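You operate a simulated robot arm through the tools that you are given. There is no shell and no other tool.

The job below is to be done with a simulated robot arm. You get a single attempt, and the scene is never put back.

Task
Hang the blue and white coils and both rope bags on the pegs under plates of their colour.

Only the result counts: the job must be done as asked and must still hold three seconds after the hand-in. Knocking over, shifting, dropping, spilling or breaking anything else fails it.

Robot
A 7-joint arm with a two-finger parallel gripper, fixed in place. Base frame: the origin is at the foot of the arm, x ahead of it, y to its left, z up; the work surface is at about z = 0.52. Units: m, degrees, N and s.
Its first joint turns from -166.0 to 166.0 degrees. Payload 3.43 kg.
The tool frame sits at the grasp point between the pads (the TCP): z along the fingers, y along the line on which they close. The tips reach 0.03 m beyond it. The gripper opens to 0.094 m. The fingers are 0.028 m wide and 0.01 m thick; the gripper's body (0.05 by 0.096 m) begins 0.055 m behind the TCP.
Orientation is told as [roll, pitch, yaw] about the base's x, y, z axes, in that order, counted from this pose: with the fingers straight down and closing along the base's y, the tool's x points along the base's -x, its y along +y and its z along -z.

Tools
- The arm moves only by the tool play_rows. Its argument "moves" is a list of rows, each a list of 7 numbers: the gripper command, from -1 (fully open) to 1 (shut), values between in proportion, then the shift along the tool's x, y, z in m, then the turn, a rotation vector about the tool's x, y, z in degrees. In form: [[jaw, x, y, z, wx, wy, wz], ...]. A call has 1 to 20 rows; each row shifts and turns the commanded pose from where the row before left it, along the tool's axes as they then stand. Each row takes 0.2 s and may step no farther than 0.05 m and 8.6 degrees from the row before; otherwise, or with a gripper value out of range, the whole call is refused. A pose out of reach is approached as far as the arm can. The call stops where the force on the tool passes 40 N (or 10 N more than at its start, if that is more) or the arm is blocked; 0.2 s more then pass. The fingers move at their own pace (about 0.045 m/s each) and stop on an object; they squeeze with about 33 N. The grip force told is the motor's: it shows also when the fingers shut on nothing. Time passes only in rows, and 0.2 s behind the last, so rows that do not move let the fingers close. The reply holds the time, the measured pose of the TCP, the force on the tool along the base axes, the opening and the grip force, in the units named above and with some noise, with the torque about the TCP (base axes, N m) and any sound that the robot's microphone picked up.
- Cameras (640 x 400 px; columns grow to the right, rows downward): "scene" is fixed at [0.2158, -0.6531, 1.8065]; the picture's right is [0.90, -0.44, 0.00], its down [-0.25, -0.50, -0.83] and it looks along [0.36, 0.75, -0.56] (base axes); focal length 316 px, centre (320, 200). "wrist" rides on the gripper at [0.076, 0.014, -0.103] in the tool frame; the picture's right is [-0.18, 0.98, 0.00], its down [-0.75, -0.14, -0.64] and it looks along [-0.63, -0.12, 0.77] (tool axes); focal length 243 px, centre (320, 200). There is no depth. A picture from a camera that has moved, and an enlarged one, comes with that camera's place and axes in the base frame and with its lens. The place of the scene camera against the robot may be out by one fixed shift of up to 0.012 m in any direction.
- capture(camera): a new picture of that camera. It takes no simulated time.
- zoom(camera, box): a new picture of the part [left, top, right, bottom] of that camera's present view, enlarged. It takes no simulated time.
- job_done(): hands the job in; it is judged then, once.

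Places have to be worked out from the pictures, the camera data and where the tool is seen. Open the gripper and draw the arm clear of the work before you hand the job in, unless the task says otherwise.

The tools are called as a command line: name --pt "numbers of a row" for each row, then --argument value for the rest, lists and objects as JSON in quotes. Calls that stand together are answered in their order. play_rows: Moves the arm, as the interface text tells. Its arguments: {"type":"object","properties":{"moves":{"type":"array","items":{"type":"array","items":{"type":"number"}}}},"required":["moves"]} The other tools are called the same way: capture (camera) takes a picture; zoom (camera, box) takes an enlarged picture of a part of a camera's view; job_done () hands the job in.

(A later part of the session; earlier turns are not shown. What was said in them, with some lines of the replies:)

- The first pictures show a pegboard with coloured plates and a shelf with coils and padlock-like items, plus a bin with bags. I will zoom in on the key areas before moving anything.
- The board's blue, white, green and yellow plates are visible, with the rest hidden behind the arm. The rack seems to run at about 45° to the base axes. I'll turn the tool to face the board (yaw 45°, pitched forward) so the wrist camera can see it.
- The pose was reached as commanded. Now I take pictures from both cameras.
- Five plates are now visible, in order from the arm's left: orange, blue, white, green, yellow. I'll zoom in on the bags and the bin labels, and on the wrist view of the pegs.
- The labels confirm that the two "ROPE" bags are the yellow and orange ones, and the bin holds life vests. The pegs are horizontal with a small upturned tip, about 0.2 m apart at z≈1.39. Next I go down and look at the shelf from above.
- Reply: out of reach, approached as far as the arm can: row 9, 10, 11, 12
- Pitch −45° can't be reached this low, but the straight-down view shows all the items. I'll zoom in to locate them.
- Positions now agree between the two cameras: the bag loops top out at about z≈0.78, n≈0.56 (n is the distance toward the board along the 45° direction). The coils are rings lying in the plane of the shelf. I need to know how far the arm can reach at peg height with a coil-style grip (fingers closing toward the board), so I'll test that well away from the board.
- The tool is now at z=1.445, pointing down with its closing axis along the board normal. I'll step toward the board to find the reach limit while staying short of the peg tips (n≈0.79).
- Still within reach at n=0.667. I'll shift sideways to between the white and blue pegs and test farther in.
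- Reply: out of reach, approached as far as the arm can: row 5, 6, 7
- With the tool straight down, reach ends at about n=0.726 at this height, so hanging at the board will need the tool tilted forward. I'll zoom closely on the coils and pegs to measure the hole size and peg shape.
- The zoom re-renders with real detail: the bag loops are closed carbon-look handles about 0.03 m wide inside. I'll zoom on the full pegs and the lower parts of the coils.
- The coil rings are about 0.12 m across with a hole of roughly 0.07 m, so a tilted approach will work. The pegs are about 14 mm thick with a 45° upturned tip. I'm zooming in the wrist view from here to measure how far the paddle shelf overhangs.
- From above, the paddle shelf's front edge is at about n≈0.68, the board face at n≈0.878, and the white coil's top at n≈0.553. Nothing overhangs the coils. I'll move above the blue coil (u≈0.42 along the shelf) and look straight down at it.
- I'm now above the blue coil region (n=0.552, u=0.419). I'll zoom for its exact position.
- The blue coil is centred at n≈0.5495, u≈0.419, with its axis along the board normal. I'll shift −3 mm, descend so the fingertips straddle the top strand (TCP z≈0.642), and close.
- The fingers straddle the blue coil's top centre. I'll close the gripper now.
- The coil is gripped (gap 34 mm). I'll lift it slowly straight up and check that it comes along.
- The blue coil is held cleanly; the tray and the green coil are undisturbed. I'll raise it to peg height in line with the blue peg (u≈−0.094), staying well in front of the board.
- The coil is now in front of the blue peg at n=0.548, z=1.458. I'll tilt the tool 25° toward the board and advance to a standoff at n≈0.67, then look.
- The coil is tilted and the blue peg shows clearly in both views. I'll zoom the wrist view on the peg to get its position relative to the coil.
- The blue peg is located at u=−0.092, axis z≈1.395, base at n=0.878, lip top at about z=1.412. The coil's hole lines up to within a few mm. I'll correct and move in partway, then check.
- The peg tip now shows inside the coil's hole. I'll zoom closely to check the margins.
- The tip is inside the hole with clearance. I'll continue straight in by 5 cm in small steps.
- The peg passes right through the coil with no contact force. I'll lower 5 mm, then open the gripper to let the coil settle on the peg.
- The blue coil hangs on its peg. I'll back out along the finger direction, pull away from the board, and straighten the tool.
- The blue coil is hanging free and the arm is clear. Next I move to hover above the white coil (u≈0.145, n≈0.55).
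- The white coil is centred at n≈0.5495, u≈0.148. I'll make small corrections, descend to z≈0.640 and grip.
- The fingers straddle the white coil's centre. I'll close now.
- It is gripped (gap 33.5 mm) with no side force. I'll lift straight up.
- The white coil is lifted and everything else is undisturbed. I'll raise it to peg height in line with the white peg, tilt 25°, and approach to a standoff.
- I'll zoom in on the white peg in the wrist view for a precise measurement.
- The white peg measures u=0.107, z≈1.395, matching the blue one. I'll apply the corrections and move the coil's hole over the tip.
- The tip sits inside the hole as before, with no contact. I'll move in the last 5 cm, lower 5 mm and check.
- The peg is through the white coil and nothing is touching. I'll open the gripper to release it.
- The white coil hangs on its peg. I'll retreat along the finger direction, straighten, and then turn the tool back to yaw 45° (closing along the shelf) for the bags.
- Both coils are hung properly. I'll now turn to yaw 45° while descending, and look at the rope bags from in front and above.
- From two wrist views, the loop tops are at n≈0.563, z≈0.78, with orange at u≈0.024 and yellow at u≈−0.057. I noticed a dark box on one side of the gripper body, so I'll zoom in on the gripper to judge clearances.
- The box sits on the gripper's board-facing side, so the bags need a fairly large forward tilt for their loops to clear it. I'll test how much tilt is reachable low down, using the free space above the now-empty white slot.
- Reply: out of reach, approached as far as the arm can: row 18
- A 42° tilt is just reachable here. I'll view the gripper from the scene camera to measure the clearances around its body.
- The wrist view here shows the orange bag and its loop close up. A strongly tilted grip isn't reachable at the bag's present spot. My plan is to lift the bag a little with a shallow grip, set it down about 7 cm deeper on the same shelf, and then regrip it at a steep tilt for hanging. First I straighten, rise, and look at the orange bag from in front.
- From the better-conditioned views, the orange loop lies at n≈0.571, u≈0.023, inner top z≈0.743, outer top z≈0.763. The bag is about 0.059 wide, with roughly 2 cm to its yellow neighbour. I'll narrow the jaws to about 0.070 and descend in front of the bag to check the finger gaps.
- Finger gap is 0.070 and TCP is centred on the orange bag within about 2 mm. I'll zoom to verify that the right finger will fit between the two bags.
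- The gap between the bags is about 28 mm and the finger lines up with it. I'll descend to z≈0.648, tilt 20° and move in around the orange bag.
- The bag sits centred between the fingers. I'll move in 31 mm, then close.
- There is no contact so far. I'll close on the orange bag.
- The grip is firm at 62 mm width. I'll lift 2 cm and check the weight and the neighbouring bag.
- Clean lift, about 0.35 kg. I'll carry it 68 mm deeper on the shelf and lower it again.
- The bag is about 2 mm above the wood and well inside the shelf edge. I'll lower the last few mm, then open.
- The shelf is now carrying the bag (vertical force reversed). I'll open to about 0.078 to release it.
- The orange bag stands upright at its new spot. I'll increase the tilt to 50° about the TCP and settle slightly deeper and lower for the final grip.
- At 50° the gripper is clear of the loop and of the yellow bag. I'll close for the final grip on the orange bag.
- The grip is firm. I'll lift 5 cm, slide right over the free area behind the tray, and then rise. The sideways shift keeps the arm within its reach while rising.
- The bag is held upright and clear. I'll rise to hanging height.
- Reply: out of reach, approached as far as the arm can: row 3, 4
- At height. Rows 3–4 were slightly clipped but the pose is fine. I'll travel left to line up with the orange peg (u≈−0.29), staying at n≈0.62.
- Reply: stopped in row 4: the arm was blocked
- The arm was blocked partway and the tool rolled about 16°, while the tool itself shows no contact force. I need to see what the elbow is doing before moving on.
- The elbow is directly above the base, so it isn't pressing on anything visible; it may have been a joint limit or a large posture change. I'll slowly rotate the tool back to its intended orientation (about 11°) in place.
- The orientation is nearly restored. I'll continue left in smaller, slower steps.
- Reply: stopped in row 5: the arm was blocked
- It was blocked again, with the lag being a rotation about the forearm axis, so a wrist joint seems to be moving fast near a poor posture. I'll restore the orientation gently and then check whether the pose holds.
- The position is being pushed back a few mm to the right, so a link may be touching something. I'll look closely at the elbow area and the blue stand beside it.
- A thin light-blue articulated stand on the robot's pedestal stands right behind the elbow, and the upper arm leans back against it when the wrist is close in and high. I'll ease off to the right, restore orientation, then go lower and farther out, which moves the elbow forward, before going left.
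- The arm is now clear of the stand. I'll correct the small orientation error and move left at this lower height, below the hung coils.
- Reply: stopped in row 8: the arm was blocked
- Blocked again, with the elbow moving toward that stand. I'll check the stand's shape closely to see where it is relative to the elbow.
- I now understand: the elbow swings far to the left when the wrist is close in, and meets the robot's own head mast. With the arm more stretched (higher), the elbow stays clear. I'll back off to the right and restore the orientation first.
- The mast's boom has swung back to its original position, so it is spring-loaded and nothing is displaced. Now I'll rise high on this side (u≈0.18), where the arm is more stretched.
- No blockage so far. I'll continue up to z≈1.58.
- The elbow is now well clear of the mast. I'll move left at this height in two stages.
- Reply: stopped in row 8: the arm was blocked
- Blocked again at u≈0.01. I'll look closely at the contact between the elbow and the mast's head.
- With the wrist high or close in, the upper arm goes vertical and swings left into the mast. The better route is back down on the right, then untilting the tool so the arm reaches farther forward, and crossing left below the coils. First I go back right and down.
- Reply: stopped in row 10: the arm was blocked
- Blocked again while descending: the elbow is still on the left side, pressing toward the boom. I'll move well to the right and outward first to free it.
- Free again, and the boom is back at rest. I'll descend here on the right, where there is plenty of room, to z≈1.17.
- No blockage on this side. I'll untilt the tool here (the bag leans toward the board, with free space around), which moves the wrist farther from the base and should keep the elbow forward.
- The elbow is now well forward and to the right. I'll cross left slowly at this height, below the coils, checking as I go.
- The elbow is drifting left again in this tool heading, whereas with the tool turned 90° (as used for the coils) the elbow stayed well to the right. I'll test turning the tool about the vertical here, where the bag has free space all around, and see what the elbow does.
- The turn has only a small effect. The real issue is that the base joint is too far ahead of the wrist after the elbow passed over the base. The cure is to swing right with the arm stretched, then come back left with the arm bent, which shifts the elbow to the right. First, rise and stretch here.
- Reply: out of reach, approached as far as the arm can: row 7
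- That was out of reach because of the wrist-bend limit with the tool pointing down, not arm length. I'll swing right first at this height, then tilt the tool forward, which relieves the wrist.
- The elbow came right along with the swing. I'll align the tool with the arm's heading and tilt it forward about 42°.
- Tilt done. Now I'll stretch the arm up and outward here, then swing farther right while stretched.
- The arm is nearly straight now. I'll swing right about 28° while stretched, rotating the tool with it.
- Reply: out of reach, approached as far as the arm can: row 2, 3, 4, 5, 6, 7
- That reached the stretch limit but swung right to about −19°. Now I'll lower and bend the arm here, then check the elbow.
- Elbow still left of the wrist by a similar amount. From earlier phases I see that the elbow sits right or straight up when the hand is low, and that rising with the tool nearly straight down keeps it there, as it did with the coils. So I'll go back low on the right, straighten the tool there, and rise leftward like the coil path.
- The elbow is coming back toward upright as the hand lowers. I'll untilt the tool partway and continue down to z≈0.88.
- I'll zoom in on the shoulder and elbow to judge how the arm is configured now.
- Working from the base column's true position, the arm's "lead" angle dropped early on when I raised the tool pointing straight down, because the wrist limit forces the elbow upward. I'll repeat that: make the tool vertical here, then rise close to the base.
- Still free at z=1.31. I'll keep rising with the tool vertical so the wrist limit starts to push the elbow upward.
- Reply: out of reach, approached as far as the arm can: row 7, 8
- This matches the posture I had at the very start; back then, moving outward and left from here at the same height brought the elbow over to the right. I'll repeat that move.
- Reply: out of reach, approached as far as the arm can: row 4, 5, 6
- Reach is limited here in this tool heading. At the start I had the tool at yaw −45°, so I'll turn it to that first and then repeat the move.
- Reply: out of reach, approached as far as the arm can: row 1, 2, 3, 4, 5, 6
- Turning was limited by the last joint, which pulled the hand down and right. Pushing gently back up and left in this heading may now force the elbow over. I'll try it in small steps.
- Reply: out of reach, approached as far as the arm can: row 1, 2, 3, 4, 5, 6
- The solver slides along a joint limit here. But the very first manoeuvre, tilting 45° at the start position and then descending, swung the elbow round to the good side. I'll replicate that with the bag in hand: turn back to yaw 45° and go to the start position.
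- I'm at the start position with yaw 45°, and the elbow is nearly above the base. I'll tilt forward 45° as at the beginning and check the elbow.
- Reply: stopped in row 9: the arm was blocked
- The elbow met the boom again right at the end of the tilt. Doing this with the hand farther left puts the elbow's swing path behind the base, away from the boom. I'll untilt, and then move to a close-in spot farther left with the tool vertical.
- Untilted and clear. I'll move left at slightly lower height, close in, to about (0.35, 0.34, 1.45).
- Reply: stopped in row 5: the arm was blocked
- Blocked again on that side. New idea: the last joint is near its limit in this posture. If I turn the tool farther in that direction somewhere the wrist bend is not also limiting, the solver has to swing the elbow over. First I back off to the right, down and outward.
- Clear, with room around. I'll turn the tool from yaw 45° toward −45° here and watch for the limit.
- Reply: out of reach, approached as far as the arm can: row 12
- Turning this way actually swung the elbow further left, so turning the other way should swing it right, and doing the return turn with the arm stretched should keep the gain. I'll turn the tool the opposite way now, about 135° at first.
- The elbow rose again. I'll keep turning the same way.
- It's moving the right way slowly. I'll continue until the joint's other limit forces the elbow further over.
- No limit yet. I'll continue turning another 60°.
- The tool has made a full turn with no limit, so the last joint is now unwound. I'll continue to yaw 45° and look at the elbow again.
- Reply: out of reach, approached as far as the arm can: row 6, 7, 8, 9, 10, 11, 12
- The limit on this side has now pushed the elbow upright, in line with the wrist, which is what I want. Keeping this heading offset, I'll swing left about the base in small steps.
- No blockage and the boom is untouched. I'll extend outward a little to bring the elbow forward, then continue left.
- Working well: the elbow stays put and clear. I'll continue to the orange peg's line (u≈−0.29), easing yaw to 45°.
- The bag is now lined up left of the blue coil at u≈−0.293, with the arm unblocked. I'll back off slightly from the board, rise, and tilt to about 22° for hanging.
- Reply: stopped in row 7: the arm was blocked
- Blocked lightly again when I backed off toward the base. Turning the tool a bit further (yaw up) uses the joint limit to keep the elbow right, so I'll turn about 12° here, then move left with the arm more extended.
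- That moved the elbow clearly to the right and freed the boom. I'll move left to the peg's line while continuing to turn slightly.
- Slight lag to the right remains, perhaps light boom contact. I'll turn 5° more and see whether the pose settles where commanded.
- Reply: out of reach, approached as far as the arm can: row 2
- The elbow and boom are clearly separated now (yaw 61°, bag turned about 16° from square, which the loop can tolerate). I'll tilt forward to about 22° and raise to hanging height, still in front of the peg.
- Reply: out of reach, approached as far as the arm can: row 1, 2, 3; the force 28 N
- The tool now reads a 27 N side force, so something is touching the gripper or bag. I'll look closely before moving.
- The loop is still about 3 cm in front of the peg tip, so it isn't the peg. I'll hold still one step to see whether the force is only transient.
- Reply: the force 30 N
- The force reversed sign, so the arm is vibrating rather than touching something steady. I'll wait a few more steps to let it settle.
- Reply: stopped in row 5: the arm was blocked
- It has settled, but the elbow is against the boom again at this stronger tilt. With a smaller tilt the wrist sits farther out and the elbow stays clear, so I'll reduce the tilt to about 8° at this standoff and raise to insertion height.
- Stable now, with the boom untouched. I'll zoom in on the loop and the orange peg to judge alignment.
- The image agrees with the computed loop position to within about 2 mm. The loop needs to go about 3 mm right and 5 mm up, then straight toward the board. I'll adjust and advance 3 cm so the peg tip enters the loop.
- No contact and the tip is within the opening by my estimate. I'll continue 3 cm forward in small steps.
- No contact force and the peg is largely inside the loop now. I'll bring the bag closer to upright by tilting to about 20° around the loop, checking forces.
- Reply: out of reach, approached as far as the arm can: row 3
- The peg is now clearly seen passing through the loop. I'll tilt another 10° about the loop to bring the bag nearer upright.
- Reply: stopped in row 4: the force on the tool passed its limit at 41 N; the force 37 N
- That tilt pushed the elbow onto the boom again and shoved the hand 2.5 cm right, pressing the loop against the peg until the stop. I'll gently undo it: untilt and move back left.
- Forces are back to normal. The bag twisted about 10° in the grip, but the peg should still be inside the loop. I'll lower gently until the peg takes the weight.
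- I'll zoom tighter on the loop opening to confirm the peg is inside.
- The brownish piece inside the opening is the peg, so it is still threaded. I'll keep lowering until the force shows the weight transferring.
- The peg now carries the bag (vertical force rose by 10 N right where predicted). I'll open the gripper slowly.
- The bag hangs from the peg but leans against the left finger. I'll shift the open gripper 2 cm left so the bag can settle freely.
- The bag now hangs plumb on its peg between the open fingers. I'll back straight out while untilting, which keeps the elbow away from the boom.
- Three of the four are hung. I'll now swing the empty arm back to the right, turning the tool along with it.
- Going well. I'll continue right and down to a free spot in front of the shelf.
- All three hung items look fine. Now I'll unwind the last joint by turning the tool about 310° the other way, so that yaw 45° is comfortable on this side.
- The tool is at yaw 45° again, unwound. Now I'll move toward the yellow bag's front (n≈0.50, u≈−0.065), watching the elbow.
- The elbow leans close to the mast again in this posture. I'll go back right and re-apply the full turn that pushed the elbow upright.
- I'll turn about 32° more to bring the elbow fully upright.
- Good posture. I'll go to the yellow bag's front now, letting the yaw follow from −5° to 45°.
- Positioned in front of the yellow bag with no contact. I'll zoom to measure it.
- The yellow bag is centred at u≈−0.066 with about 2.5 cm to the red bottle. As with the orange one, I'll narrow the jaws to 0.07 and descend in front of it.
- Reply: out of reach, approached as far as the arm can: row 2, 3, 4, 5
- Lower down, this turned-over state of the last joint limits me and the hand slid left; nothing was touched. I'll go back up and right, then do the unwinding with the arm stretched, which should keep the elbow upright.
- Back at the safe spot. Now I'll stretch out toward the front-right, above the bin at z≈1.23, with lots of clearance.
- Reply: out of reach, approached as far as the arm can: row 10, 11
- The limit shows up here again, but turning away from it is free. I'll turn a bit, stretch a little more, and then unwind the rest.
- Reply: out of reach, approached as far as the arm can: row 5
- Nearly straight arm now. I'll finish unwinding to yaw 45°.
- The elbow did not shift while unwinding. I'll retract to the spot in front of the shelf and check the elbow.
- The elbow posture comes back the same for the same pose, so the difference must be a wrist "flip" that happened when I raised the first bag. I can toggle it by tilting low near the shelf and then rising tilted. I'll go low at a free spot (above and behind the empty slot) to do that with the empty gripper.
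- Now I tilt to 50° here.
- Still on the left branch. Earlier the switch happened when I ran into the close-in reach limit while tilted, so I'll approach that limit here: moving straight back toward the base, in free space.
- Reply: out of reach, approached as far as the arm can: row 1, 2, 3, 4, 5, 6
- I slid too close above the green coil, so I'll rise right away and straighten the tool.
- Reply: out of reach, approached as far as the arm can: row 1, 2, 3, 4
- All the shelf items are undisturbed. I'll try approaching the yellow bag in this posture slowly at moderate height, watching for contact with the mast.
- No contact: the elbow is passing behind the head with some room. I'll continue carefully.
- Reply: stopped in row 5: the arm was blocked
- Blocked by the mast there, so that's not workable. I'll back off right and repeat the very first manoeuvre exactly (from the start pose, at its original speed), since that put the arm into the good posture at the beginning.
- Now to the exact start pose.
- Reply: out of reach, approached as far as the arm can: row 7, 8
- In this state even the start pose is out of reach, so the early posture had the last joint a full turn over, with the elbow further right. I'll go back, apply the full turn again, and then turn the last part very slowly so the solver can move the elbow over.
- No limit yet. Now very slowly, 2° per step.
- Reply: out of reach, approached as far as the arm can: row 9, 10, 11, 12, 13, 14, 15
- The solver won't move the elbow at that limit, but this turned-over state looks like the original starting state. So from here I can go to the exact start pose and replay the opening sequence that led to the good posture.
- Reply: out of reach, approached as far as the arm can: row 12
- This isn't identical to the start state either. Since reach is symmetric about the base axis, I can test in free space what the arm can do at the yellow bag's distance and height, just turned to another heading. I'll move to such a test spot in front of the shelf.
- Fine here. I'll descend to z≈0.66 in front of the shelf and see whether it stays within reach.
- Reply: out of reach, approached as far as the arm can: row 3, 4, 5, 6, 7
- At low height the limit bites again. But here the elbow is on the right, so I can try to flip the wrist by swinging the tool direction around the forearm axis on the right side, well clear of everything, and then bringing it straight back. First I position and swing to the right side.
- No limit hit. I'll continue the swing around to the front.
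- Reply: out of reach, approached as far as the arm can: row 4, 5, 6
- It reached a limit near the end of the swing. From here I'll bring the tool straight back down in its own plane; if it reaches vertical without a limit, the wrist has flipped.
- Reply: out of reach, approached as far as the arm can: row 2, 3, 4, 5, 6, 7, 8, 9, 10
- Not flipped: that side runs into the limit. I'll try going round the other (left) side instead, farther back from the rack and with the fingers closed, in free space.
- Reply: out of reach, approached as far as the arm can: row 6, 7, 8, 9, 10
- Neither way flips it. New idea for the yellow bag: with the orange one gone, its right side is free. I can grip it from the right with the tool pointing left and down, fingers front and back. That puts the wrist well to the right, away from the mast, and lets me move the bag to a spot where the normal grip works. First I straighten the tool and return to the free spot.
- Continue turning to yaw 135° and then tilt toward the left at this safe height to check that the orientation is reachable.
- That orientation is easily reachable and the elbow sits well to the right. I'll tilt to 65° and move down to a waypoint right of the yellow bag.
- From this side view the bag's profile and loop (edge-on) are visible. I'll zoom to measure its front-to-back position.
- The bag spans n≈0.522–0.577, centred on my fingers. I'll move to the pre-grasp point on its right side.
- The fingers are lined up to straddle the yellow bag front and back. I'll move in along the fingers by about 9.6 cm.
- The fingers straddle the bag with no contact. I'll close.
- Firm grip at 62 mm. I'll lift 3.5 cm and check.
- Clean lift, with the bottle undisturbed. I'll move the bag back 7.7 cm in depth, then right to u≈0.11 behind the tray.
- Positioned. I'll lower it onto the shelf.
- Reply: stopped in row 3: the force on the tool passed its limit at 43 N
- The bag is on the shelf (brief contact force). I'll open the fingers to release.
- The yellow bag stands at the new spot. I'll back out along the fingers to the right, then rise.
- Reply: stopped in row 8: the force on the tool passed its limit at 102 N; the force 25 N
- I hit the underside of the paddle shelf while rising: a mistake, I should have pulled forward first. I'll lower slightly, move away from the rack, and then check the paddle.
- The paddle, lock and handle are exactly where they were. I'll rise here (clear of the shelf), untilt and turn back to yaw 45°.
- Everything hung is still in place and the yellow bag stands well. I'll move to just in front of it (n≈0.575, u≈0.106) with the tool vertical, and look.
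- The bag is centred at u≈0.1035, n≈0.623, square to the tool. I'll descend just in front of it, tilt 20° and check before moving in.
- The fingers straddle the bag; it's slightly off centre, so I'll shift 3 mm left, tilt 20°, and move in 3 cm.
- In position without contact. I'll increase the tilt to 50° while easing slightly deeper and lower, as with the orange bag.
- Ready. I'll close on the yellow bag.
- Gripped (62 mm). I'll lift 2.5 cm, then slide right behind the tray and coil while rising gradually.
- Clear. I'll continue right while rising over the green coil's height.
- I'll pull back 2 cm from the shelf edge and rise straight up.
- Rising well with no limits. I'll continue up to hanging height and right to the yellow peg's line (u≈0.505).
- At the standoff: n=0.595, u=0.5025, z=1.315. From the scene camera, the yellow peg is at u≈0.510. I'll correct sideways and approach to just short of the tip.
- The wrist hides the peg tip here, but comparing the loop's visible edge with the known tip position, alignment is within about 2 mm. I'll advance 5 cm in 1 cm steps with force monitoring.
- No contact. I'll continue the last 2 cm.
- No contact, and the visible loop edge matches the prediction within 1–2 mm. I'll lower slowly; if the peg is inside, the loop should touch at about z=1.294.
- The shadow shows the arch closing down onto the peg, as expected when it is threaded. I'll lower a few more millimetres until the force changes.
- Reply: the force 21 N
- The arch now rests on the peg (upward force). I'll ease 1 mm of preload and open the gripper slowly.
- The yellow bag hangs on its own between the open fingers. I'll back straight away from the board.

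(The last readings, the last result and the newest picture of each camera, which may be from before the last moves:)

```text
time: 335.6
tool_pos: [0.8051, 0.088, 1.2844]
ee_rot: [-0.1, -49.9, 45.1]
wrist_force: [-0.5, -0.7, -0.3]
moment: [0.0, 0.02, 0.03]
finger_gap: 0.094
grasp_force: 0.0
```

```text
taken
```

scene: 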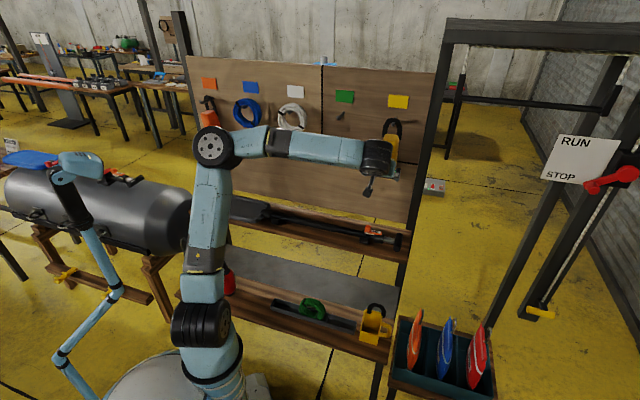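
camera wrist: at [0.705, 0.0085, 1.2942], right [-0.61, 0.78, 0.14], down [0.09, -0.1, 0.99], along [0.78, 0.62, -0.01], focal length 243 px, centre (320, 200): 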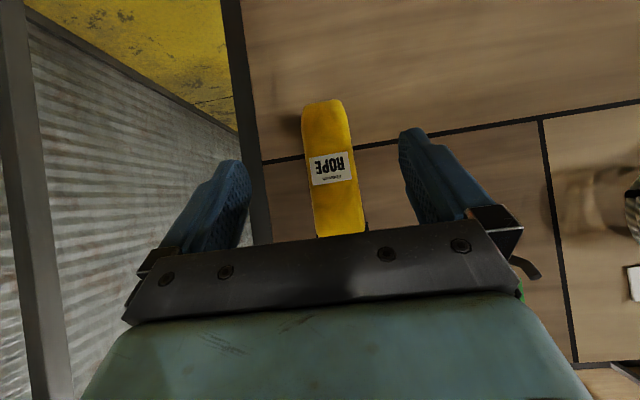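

It hangs on its peg. I'll draw the arm back and down so I can inspect everything.

play_rows --pt "-1 0.0333 0 0.007 0 0 0" --pt "-1 0.0333 0 0.007 0 0 0" --pt "-1 0.0333 0 0.007 0 0 0" --pt "-1 0.0333 0 0.007 0 0 0" --pt "-1 0.0333 0 0.007 0 0 0" --pt "-1 0 0 0 0 7 0" --pt "-1 0 0 0 0 7 0" --pt "-1 0 0 0 0 7 0" --pt "-1 0 0 0 0 7 0" --pt "-1 0 0 0 0 0 0"

zoom --camera "scene" --box '[340, 80, 436, 140]'

zoom --camera "scene" --box '[180, 60, 340, 160]'

zoom --camera "scene" --box '[170, 180, 410, 350]'

capture --camera "scene"

```text
time: 337.8
tool_pos: [0.7499, 0.0307, 1.1357]
ee_rot: [0.0, -21.9, 45.0]
wrist_force: [-0.1, 0.6, -0.7]
moment: [0.01, 0.04, -0.02]
finger_gap: 0.0937
grasp_force: 0.0
```

```text
6.67 times, centred on (388, 110) of scene
camera zoom: at [0.2158, -0.6531, 1.8065], right [0.9, -0.44, 0.0], down [-0.25, -0.5, -0.83], along [0.36, 0.75, -0.56], focal length 2106 px, centre (-133, 800)
```

zoom: 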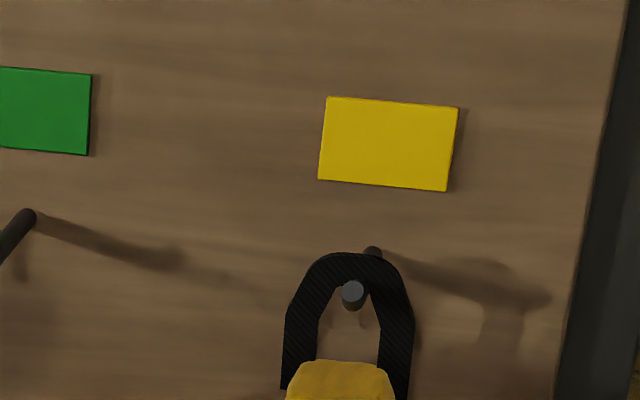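

```text
4.00 times, centred on (260, 110) of scene
camera zoom: at [0.2158, -0.6531, 1.8065], right [0.9, -0.44, 0.0], down [-0.25, -0.5, -0.83], along [0.36, 0.75, -0.56], focal length 1264 px, centre (560, 560)
```

zoom: 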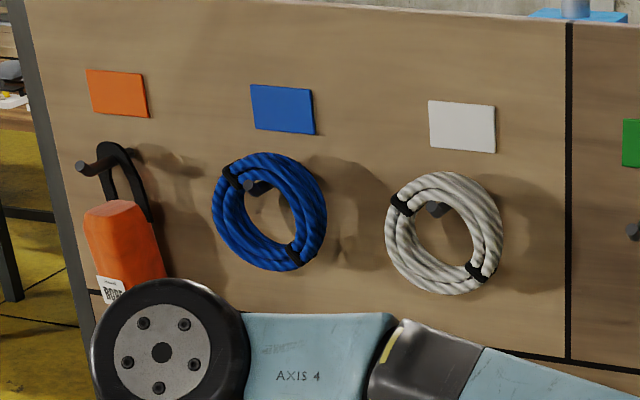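

```text
2.35 times, centred on (290, 265) of scene
camera zoom: at [0.2158, -0.6531, 1.8065], right [0.9, -0.44, 0.0], down [-0.25, -0.5, -0.83], along [0.36, 0.75, -0.56], focal length 743 px, centre (391, 47)
```

zoom: 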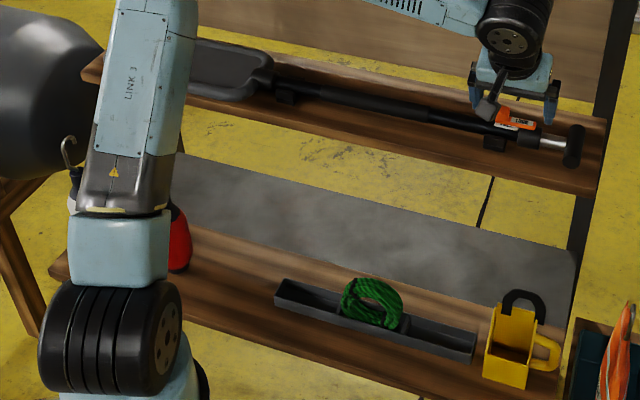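

```text
taken
```

scene: 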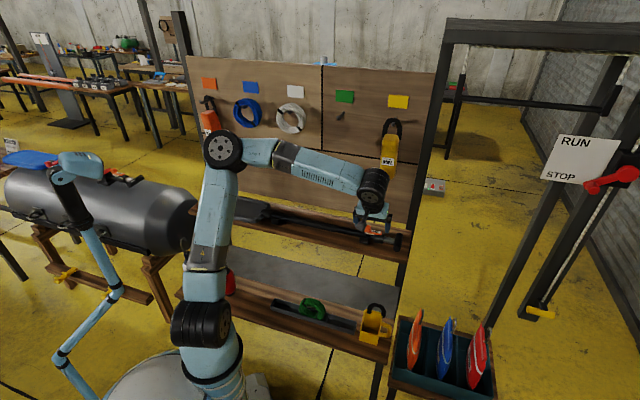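

All four items hang on the pegs under plates of their colour, and the paddle, green coil, tray and mug are in place. I'll draw the arm further clear and check the bottles and vests.

play_rows --pt "-1 0.0216 0.033 -0.0087 0 0 0" --pt "-1 0.0216 0.033 -0.0087 0 0 0" --pt "-1 0.0216 0.033 -0.0087 0 5 0" --pt "-1 0 0 -0.02 0 6 0" --pt "-1 0 0 0 0 6 0" --pt "-1 0 0 0 0 5 0" --pt "-1 0 0 0 0 0 0" --pt "-1 0 0 0 0 0 0"

capture --camera "scene"

zoom --camera "scene" --box '[170, 220, 410, 370]'

zoom --camera "scene" --box '[350, 280, 520, 400]'

zoom --camera "scene" --box '[180, 50, 440, 212]'

```text
time: 339.6
tool_pos: [0.6257, 0.0474, 1.1566]
ee_rot: [-0.1, 0.1, 45.1]
wrist_force: [-0.3, -0.1, -0.2]
moment: [0.02, 0.02, 0.0]
finger_gap: 0.094
grasp_force: 0.1
```

```text
taken
```

scene: 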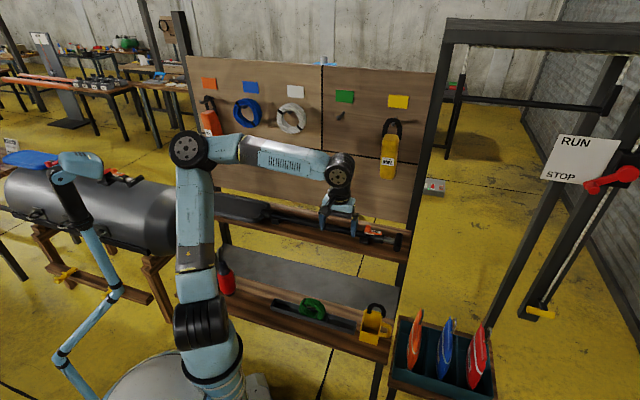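

```text
2.67 times, centred on (290, 295) of scene
camera zoom: at [0.2158, -0.6531, 1.8065], right [0.9, -0.44, 0.0], down [-0.25, -0.5, -0.83], along [0.36, 0.75, -0.56], focal length 842 px, centre (400, -53)
```

zoom: 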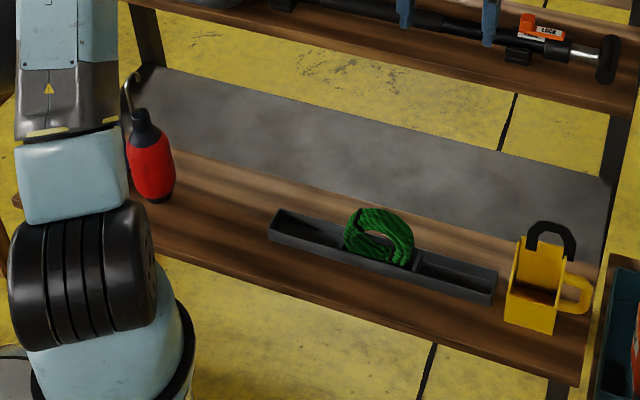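

```text
3.33 times, centred on (435, 340) of scene
camera zoom: at [0.2158, -0.6531, 1.8065], right [0.9, -0.44, 0.0], down [-0.25, -0.5, -0.83], along [0.36, 0.75, -0.56], focal length 1053 px, centre (-63, -267)
```

zoom: 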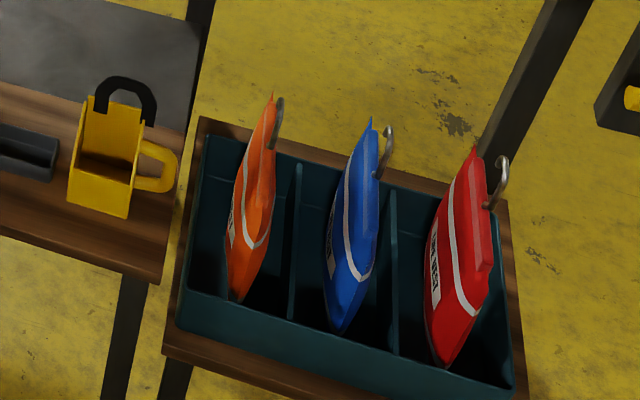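

```text
2.46 times, centred on (310, 131) of scene
camera zoom: at [0.2158, -0.6531, 1.8065], right [0.9, -0.44, 0.0], down [-0.25, -0.5, -0.83], along [0.36, 0.75, -0.56], focal length 778 px, centre (345, 370)
```

zoom: 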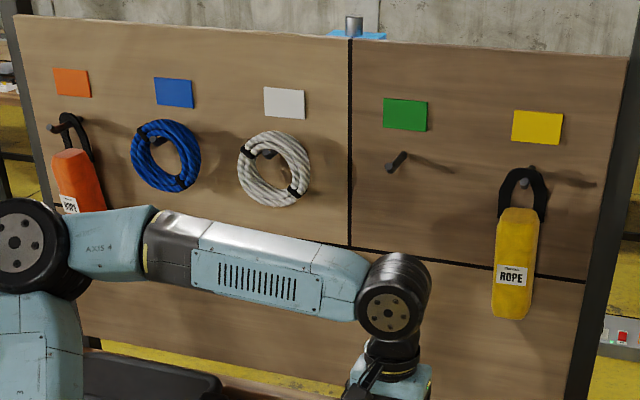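

All four items hang under plates of their colour: orange bag, blue coil, white coil and yellow bag. The green coil, tray, mug, vests, bottles and paddle are where they started. The gripper is open and the arm is clear, so I hand the job in.

job_done

```text
The job is handed in.
```

The blue and white coils and both rope bags (yellow and orange) are hanging on the pegs under the plates of their colour. The gripper was open and the arm clear of the work when I handed the job in.

In the last pictures the green coil, tray, mug, life vests, red bottle and paddle look unmoved. The white and blue bottles were behind the arm then, but looked fine in a picture shortly before.

The judge could count two things against the job:

- **Paddle shelf:** while backing away from the yellow bag, the gripper hit the shelf's underside, and the force limit stopped the move at about 102 N. A close look straight afterwards showed the paddle, its lock and its handle unmoved.
- **Head mast beside the robot:** the elbow pushed against it several times while I carried the orange bag and positioned for the yellow one. Its head swung aside, and it was back in its usual place in later pictures.

I moved both bags to other spots on the shelf and gripped them again before hanging them. The orange bag twisted about 10° in the grip while going onto its peg, but it hung straight once released.
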